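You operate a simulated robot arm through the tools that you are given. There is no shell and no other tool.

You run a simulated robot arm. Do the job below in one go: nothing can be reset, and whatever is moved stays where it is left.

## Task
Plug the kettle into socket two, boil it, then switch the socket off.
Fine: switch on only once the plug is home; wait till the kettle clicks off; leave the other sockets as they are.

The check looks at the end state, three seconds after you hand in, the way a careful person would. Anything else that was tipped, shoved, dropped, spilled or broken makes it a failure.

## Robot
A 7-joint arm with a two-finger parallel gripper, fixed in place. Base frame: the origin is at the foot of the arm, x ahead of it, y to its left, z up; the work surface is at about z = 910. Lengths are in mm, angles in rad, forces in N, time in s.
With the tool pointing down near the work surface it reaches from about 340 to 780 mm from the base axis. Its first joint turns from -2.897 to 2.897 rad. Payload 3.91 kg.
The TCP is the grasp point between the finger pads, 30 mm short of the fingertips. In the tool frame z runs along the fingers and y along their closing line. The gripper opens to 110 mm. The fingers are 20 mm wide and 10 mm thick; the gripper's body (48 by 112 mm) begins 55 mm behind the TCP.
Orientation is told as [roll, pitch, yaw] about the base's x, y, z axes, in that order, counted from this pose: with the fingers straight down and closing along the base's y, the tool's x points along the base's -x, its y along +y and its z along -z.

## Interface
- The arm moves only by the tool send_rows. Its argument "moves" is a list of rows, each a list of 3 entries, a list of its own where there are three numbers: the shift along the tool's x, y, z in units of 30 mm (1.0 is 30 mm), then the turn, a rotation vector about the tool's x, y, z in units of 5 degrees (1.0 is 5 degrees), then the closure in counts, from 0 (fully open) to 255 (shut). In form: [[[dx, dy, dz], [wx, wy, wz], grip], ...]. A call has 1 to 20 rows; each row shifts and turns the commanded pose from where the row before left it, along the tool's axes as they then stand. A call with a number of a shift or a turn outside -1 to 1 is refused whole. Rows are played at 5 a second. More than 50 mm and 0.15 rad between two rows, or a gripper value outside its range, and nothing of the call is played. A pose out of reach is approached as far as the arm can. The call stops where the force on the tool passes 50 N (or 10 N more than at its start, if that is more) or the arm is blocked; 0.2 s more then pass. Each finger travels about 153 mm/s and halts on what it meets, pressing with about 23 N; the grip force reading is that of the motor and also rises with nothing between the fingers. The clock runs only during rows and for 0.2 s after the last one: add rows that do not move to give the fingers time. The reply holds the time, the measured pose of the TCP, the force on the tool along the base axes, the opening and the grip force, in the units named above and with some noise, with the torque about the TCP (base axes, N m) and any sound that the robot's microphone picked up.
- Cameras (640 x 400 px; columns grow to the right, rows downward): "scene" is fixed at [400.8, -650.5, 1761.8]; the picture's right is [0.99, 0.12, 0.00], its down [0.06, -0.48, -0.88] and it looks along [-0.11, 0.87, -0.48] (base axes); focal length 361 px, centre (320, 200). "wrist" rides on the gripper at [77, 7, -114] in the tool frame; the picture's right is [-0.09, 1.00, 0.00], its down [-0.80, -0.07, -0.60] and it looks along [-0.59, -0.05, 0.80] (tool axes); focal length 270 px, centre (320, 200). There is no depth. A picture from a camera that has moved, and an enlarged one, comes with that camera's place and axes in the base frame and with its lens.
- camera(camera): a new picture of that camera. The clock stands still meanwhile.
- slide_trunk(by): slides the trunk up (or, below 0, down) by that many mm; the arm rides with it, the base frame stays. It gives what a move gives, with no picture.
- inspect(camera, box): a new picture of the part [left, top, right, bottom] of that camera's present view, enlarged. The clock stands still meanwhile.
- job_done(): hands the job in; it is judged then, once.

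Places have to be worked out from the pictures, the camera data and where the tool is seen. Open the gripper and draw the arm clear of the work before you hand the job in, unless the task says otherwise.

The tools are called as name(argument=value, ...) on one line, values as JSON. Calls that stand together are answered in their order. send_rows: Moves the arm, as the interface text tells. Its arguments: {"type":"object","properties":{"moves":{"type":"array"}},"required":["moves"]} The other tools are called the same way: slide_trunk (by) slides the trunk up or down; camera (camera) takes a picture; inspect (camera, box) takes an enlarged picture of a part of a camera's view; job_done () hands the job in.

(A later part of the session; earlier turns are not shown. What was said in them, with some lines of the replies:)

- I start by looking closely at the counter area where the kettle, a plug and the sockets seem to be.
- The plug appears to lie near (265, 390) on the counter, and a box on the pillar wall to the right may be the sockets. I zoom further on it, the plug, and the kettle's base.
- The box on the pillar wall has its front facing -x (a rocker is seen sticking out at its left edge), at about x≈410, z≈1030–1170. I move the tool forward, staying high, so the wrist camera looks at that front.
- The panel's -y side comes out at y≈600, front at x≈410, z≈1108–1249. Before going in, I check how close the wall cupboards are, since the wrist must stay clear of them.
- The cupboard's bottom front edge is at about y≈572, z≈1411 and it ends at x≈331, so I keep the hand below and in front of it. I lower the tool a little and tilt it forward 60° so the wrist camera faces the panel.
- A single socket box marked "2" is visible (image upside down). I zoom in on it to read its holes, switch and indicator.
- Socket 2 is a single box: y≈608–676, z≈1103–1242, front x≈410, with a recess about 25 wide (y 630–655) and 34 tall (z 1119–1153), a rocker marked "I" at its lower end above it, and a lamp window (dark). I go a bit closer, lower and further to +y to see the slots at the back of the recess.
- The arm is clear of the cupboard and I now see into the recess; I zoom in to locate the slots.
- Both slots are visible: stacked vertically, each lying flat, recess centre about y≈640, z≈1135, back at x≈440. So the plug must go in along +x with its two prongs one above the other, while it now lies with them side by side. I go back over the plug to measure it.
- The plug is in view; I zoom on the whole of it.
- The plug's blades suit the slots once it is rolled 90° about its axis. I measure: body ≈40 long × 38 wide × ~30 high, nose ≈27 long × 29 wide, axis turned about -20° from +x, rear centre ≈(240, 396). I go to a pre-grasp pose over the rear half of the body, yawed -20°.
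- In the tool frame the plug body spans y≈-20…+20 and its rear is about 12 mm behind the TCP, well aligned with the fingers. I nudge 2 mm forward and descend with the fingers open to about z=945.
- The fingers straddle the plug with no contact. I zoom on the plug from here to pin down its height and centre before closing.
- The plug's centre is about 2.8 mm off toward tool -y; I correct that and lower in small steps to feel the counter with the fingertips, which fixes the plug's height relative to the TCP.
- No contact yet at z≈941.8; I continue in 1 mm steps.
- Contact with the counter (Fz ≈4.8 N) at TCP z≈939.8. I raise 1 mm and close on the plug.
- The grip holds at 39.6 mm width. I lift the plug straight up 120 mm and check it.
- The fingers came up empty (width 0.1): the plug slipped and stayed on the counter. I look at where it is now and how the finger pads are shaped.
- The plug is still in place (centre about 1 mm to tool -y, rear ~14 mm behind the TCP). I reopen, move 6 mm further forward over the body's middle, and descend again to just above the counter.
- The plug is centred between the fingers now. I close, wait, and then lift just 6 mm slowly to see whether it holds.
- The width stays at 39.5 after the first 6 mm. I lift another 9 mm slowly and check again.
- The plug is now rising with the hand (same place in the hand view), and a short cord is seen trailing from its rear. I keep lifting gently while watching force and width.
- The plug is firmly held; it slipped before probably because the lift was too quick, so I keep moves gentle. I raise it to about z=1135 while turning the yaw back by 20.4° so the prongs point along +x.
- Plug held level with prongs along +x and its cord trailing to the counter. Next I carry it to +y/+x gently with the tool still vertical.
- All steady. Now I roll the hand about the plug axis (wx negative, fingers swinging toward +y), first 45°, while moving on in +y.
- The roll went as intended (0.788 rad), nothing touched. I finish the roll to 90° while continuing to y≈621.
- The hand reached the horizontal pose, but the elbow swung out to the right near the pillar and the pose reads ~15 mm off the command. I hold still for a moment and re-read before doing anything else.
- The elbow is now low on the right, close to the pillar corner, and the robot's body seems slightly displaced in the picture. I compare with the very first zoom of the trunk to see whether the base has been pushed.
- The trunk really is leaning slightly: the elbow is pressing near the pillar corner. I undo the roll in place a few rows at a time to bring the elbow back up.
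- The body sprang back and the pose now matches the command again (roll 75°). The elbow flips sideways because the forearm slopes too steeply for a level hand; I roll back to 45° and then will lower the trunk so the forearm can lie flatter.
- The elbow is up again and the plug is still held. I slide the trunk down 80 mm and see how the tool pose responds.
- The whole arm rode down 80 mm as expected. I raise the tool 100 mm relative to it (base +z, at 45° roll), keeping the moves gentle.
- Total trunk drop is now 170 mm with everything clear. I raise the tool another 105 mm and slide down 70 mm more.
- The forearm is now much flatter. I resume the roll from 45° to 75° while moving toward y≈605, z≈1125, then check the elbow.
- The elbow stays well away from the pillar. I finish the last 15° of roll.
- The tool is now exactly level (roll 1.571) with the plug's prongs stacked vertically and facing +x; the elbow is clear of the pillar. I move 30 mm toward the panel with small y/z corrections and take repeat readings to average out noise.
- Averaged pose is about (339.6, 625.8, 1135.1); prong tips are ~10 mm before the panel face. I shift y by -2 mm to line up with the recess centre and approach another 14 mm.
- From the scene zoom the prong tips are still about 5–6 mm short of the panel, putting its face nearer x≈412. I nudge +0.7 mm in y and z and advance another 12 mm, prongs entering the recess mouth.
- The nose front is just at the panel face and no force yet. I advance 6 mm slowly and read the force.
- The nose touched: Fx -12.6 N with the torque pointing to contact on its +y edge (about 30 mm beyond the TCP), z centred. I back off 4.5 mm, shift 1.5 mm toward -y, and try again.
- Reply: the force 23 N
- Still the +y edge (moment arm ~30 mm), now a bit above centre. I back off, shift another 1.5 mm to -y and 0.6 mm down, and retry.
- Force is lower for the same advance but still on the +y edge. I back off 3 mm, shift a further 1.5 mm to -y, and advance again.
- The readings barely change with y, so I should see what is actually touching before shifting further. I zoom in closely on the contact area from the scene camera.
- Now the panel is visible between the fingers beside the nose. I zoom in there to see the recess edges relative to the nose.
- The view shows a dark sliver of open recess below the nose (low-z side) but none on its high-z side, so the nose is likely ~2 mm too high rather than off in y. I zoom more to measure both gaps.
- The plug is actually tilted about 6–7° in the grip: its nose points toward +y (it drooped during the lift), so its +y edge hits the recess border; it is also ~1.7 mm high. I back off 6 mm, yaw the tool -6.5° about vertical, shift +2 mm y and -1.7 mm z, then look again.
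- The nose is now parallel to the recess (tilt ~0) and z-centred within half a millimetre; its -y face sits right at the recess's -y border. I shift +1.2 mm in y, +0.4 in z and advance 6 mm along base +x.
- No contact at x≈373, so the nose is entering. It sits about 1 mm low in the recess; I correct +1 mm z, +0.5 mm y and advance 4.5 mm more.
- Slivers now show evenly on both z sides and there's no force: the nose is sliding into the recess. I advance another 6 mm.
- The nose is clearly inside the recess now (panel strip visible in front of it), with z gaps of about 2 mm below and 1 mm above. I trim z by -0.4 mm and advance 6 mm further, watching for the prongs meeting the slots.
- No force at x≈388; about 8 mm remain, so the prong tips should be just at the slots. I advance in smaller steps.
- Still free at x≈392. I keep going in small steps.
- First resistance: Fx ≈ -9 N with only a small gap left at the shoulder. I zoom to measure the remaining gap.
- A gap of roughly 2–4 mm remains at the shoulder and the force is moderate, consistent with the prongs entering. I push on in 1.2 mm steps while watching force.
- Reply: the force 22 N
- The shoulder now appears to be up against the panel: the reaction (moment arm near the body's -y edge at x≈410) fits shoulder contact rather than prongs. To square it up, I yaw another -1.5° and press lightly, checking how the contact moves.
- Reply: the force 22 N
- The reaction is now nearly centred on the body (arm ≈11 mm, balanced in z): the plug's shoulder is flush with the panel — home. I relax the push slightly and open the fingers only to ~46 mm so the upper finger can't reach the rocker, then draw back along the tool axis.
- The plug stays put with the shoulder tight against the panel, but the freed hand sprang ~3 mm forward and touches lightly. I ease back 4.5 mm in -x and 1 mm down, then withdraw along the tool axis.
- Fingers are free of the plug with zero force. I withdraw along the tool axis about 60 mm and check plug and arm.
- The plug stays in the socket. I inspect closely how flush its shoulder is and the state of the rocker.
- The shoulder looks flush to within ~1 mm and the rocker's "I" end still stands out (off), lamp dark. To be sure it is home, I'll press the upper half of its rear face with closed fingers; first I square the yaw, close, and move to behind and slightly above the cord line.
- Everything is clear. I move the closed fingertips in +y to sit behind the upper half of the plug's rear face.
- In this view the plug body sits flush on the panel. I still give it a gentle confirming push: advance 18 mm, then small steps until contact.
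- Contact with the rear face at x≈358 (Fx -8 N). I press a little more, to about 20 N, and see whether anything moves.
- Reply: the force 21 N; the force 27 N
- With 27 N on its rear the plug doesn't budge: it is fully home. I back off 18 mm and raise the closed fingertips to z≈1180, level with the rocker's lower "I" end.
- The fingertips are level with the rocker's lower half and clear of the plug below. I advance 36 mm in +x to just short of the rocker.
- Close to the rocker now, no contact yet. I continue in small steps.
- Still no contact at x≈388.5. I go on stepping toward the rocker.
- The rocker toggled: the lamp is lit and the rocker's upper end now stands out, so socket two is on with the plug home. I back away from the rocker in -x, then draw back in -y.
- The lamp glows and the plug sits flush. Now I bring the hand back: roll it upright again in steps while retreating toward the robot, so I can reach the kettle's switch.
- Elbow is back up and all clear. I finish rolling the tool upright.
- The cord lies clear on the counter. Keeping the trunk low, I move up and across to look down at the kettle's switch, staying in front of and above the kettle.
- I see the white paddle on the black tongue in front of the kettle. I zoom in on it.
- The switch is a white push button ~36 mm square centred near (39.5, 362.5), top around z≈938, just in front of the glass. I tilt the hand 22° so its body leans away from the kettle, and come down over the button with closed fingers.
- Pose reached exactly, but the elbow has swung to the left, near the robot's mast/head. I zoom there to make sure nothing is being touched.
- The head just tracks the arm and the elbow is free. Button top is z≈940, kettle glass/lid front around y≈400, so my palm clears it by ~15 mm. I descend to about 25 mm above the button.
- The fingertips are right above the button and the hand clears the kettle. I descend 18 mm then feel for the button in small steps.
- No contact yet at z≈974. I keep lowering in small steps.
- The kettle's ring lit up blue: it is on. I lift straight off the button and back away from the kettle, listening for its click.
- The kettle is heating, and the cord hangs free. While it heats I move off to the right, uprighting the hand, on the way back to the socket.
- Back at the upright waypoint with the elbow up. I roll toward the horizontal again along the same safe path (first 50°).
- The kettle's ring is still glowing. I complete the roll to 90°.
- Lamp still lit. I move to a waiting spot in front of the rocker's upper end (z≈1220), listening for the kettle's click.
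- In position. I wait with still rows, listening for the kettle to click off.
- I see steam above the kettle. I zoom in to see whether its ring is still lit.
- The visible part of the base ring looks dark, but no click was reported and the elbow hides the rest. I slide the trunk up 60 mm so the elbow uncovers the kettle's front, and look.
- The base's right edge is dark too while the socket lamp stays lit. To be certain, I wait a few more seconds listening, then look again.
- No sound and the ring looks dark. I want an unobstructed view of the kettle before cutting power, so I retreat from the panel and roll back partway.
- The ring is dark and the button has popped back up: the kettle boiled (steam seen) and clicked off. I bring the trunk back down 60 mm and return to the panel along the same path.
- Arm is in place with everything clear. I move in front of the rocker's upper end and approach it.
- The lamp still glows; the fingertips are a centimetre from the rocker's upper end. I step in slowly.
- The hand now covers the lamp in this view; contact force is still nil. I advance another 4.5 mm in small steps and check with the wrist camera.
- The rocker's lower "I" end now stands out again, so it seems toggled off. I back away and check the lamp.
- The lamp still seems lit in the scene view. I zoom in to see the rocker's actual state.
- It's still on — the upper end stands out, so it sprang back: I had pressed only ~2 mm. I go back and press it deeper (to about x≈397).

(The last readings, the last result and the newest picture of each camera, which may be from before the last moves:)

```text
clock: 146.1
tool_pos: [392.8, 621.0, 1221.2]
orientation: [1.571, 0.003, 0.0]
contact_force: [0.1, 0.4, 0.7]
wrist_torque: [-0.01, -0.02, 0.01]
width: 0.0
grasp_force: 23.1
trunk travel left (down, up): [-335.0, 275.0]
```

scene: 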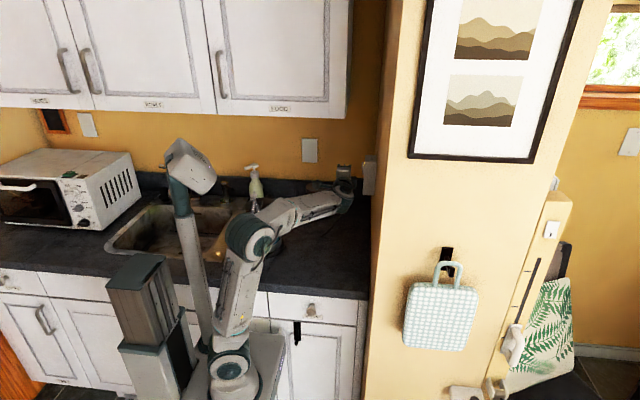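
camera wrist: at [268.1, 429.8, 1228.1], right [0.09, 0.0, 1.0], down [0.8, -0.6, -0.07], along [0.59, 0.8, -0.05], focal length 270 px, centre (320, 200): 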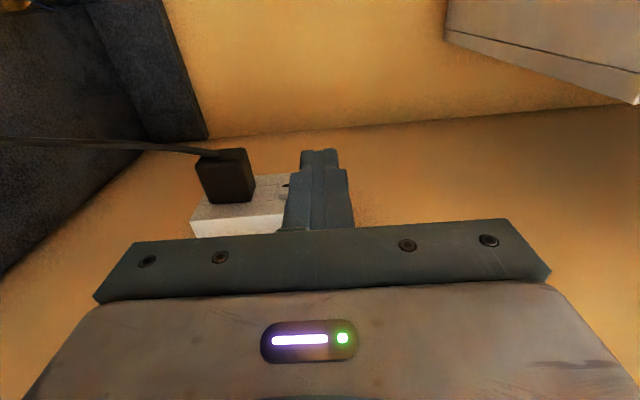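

I continue pressing in 1.5 mm steps.

send_rows(moves=[[[-0.05, 0, 0], [0, 0, 0], 255], [[0, 0, 0], [0, 0, 0], 255]])

send_rows(moves=[[[-0.05, 0, 0], [0, 0, 0], 255], [[0, 0, 0], [0, 0, 0], 255]])

send_rows(moves=[[[-0.05, 0, 0], [0, 0, 0], 255], [[0, 0, 0], [0, 0, 0], 255]])

inspect(camera="wrist", box=[200, 120, 440, 250])

```text
clock: 146.7
tool_pos: [395.2, 620.8, 1220.5]
orientation: [1.572, 0.002, -0.002]
contact_force: [-0.3, 0.3, -0.4]
wrist_torque: [0.03, 0.05, 0.04]
width: 0.0
grasp_force: 23.0
trunk travel left (down, up): [-335.0, 275.0]
```

```text
clock: 147.3
tool_pos: [396.2, 621.1, 1221.1]
orientation: [1.572, -0.001, -0.003]
contact_force: [-0.8, -0.1, 0.2]
wrist_torque: [0.01, -0.02, 0.04]
width: 0.0
grasp_force: 23.7
trunk travel left (down, up): [-335.0, 275.0]
```

```text
clock: 147.9
tool_pos: [396.2, 621.0, 1221.4]
orientation: [1.572, 0.0, 0.001]
contact_force: [-6.1, -2.1, 0.0]
wrist_torque: [0.02, 0.01, 0.06]
width: 0.1
grasp_force: 22.7
trunk travel left (down, up): [-335.0, 275.0]
```

```text
2.67 times, centred on (320, 185) of wrist
camera zoom: at [317.9, 507.7, 1228.6], right [0.09, 0.0, 1.0], down [0.8, -0.59, -0.07], along [0.59, 0.8, -0.05], focal length 721 px, centre (320, 240)
```

zoom: 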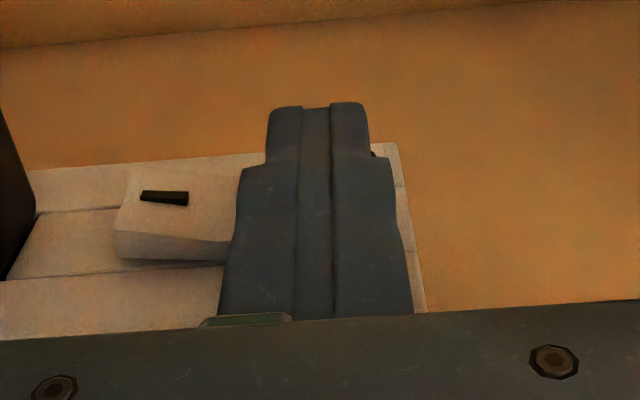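

The rocker has now swung fully, its lower end clearly out, with a firm stop (Fx -6 N). I back away and verify the lamp.

send_rows(moves=[[[0.15, 0, 0], [0, 0, 0], 255], [[0.3, 0, 0], [0, 0, 0], 255], [[0.4, 0, 0], [0, 0, 0], 255], [[0.4, 0, 0], [0, 0, 0], 255], [[0.4, 0, 0], [0, 0, 0], 255], [[0, 0, -0.5], [0, 0, 0], 255], [[0, 0, -0.7], [0, 0, 0], 255], [[0, 0, -0.7], [0, 0, 0], 255], [[0, 0, -0.7], [0, 0, 0], 255], [[0, 0, 0], [0, 0, 0], 255]])

inspect(camera="scene", box=[350, 150, 385, 190])

inspect(camera="wrist", box=[190, 140, 360, 240])

```text
clock: 150.1
tool_pos: [347.9, 540.9, 1220.4]
orientation: [1.572, 0.002, -0.002]
contact_force: [0.9, -1.4, 1.0]
wrist_torque: [-0.01, -0.02, 0.0]
width: 0.4
grasp_force: 22.9
trunk travel left (down, up): [-335.0, 275.0]
```

```text
10.00 times, centred on (368, 170) of scene
camera zoom: at [400.8, -650.5, 1761.8], right [0.99, 0.12, 0.0], down [0.06, -0.48, -0.88], along [-0.11, 0.87, -0.48], focal length 3612 px, centre (-155, 500)
```

zoom: 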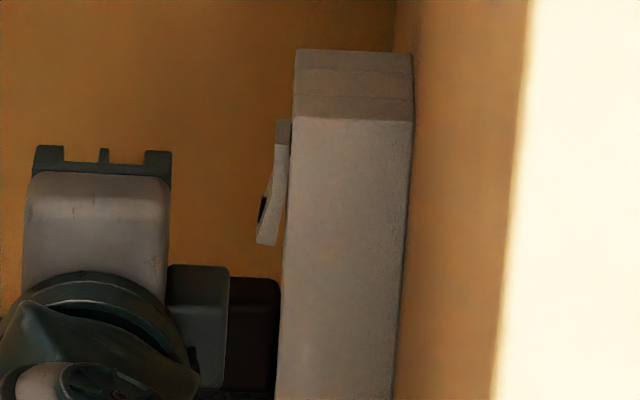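

```text
3.76 times, centred on (275, 190) of wrist
camera zoom: at [269.7, 427.9, 1227.8], right [0.09, 0.0, 1.0], down [0.8, -0.6, -0.07], along [0.59, 0.8, -0.05], focal length 1018 px, centre (489, 238)
```

zoom: 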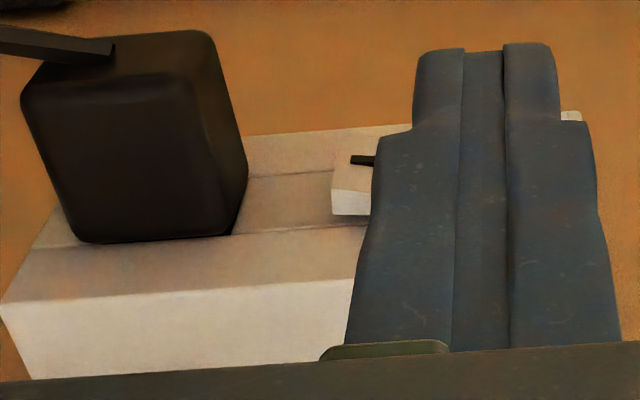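

The lamp is out and the rocker's lower end stands out: socket two is off, plug still home. Now I roll the hand back upright, retreating along the same path.

send_rows(moves=[[[0.133, -0.167, -0.2], [1, 0, 0], 255], [[0.133, -0.184, -0.185], [1, 0, 0], 255], [[0.133, -0.199, -0.168], [1, 0, 0], 255], [[0.133, -0.213, -0.15], [1, 0, 0], 255], [[0.133, -0.225, -0.131], [1, 0, 0], 255], [[0.133, -0.236, -0.111], [1, 0, 0], 255], [[0.133, -0.245, -0.09], [1, 0, 0], 255], [[0.133, -0.252, -0.068], [1, 0, 0], 255], [[0.133, -0.257, -0.046], [1, 0, 0], 255], [[0, 0, 0], [0, 0, 0], 255]])

send_rows(moves=[[[0.133, -0.259, -0.023], [1, 0, 0], 255], [[0.133, -0.26, -0.001], [1, 0, 0], 255], [[0.133, -0.26, 0.022], [1, 0, 0], 255], [[0.133, -0.257, 0.045], [1, 0, 0], 255], [[0.133, -0.252, 0.067], [1, 0, 0], 255], [[0.133, -0.245, 0.088], [1, 0, 0], 255], [[0.133, -0.236, 0.11], [1, 0, 0], 255], [[0.133, -0.226, 0.13], [1, 0, 0], 255], [[0.133, -0.214, 0.149], [1, 0, 0], 255], [[0, 0, 0], [0, 0, 0], 255]])

camera(camera="scene")

```text
clock: 152.3
tool_pos: [311.5, 489.4, 1173.9]
orientation: [0.786, 0.001, -0.001]
contact_force: [-0.5, -0.4, 0.8]
wrist_torque: [-0.01, 0.01, -0.02]
width: 0.2
grasp_force: 22.5
trunk travel left (down, up): [-335.0, 275.0]
```

```text
clock: 154.5
tool_pos: [276.2, 436.2, 1129.5]
orientation: [0.0, 0.001, -0.002]
contact_force: [0.8, -0.2, 0.5]
wrist_torque: [-0.05, -0.01, -0.02]
width: 0.0
grasp_force: 22.8
trunk travel left (down, up): [-335.0, 275.0]
```

```text
taken
```

scene: 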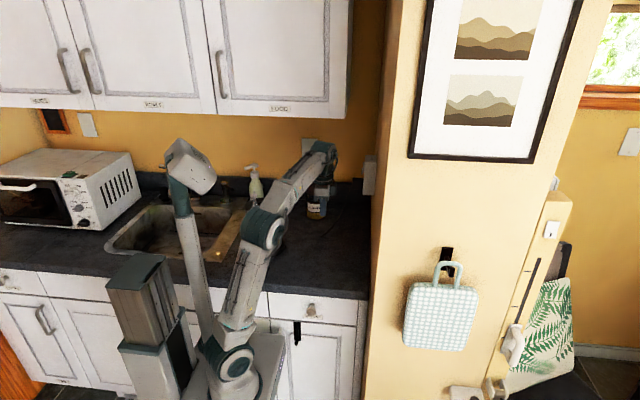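

Upright and clear. I open the gripper, pull back toward the robot, and raise the trunk to its former height.

send_rows(moves=[[[0, 0, 0], [0, 0, 0], 128], [[0.4, -0.6, 0], [0, 0, 0], 0], [[0.7, -0.8, 0], [0, 0, 0], 0], [[0.7, -0.8, 0], [0, 0, 0], 0], [[0.7, -0.8, 0], [0, 0, 0], 0], [[0, 0, 0], [0, 0, 0], 0]])

slide_trunk(by=240)

camera(camera="scene")

inspect(camera="scene", box=[230, 140, 400, 280])

inspect(camera="scene", box=[350, 150, 385, 190])

```text
clock: 155.9
tool_pos: [202.0, 345.1, 1129.5]
orientation: [0.001, 0.003, -0.002]
contact_force: [0.1, -1.2, 0.2]
wrist_torque: [0.0, 0.01, -0.02]
width: 110.0
grasp_force: 0.0
trunk travel left (down, up): [-335.0, 275.0]
```

```text
clock: 158.4
tool_pos: [200.6, 345.7, 1369.1]
orientation: [0.001, 0.001, -0.001]
contact_force: [-1.1, -0.2, -0.1]
wrist_torque: [-0.04, -0.02, 0.0]
width: 110.0
grasp_force: 0.1
trunk travel left (down, up): [-575.0, 35.0]
```

```text
taken
```

scene: 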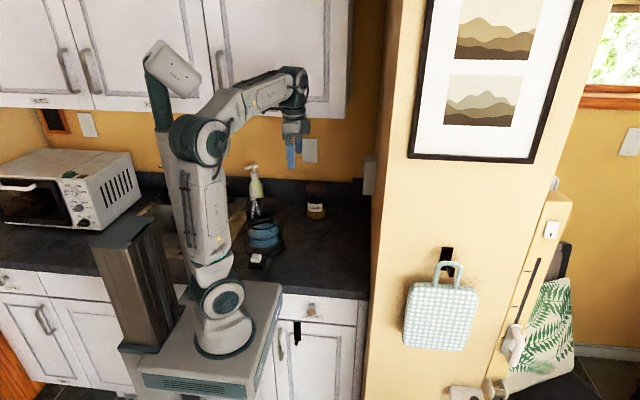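

```text
2.86 times, centred on (315, 210) of scene
camera zoom: at [400.8, -650.5, 1761.8], right [0.99, 0.12, 0.0], down [0.06, -0.48, -0.88], along [-0.11, 0.87, -0.48], focal length 1032 px, centre (334, 171)
```

zoom: 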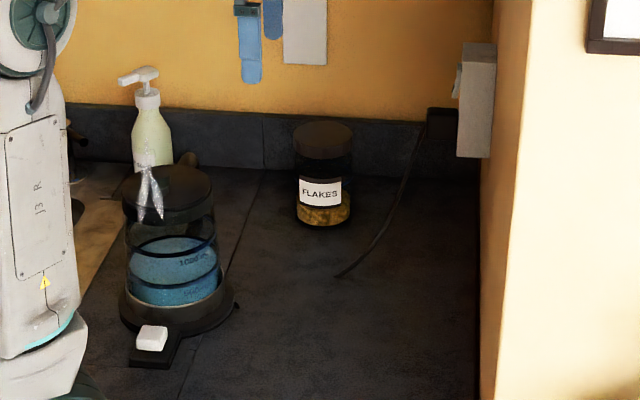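

```text
10.00 times, centred on (368, 170) of scene
camera zoom: at [400.8, -650.5, 1761.8], right [0.99, 0.12, 0.0], down [0.06, -0.48, -0.88], along [-0.11, 0.87, -0.48], focal length 3612 px, centre (-155, 500)
```

zoom: 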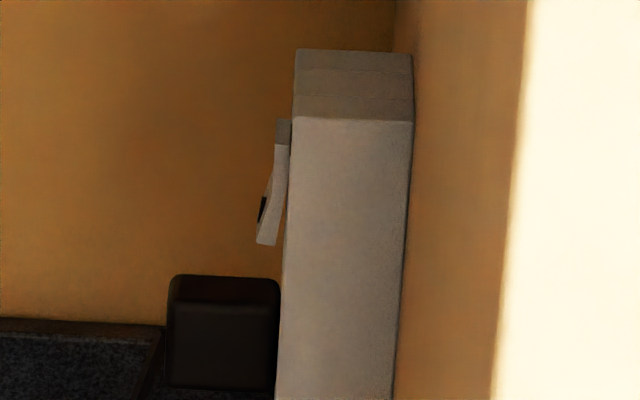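

The socket-two rocker is off and its lamp is out, with the plug fully home. The kettle's ring is dark, its button is up and the boiled water is still steaming. I never heard the click; I'm going by the popped button and the steam, both seen while the socket was still on. The gripper is open and the arm is clear, so I hand in.

job_done()

```text
The job is handed in.
```

The kettle is plugged into socket two and has boiled, and the socket is switched off again. The job is handed in, but no result came back.

- **Plug:** it sits flush in the socket. Before switching on, I pressed its back with about 27 N and it didn't move.
- **Boil:** I never heard the kettle click off, because no sound was reported in any reply. I judged it had finished because steam was rising, the base ring had gone dark and the button had popped back up. All of that was while the socket was still on.
- **Socket off:** my first press was too shallow and the switch sprang back on. The second press went all the way, and the socket lamp is now out.
- **Mishaps:**
  - The plug slipped out of the gripper on the first lift, but it stayed where it was on the counter.
  - While turning the plug, the arm's elbow pressed near the wall pillar for a moment. I moved it back, and nothing looked disturbed in the pictures.

I didn't touch any other sockets. The gripper is open and the arm is clear of the counter.
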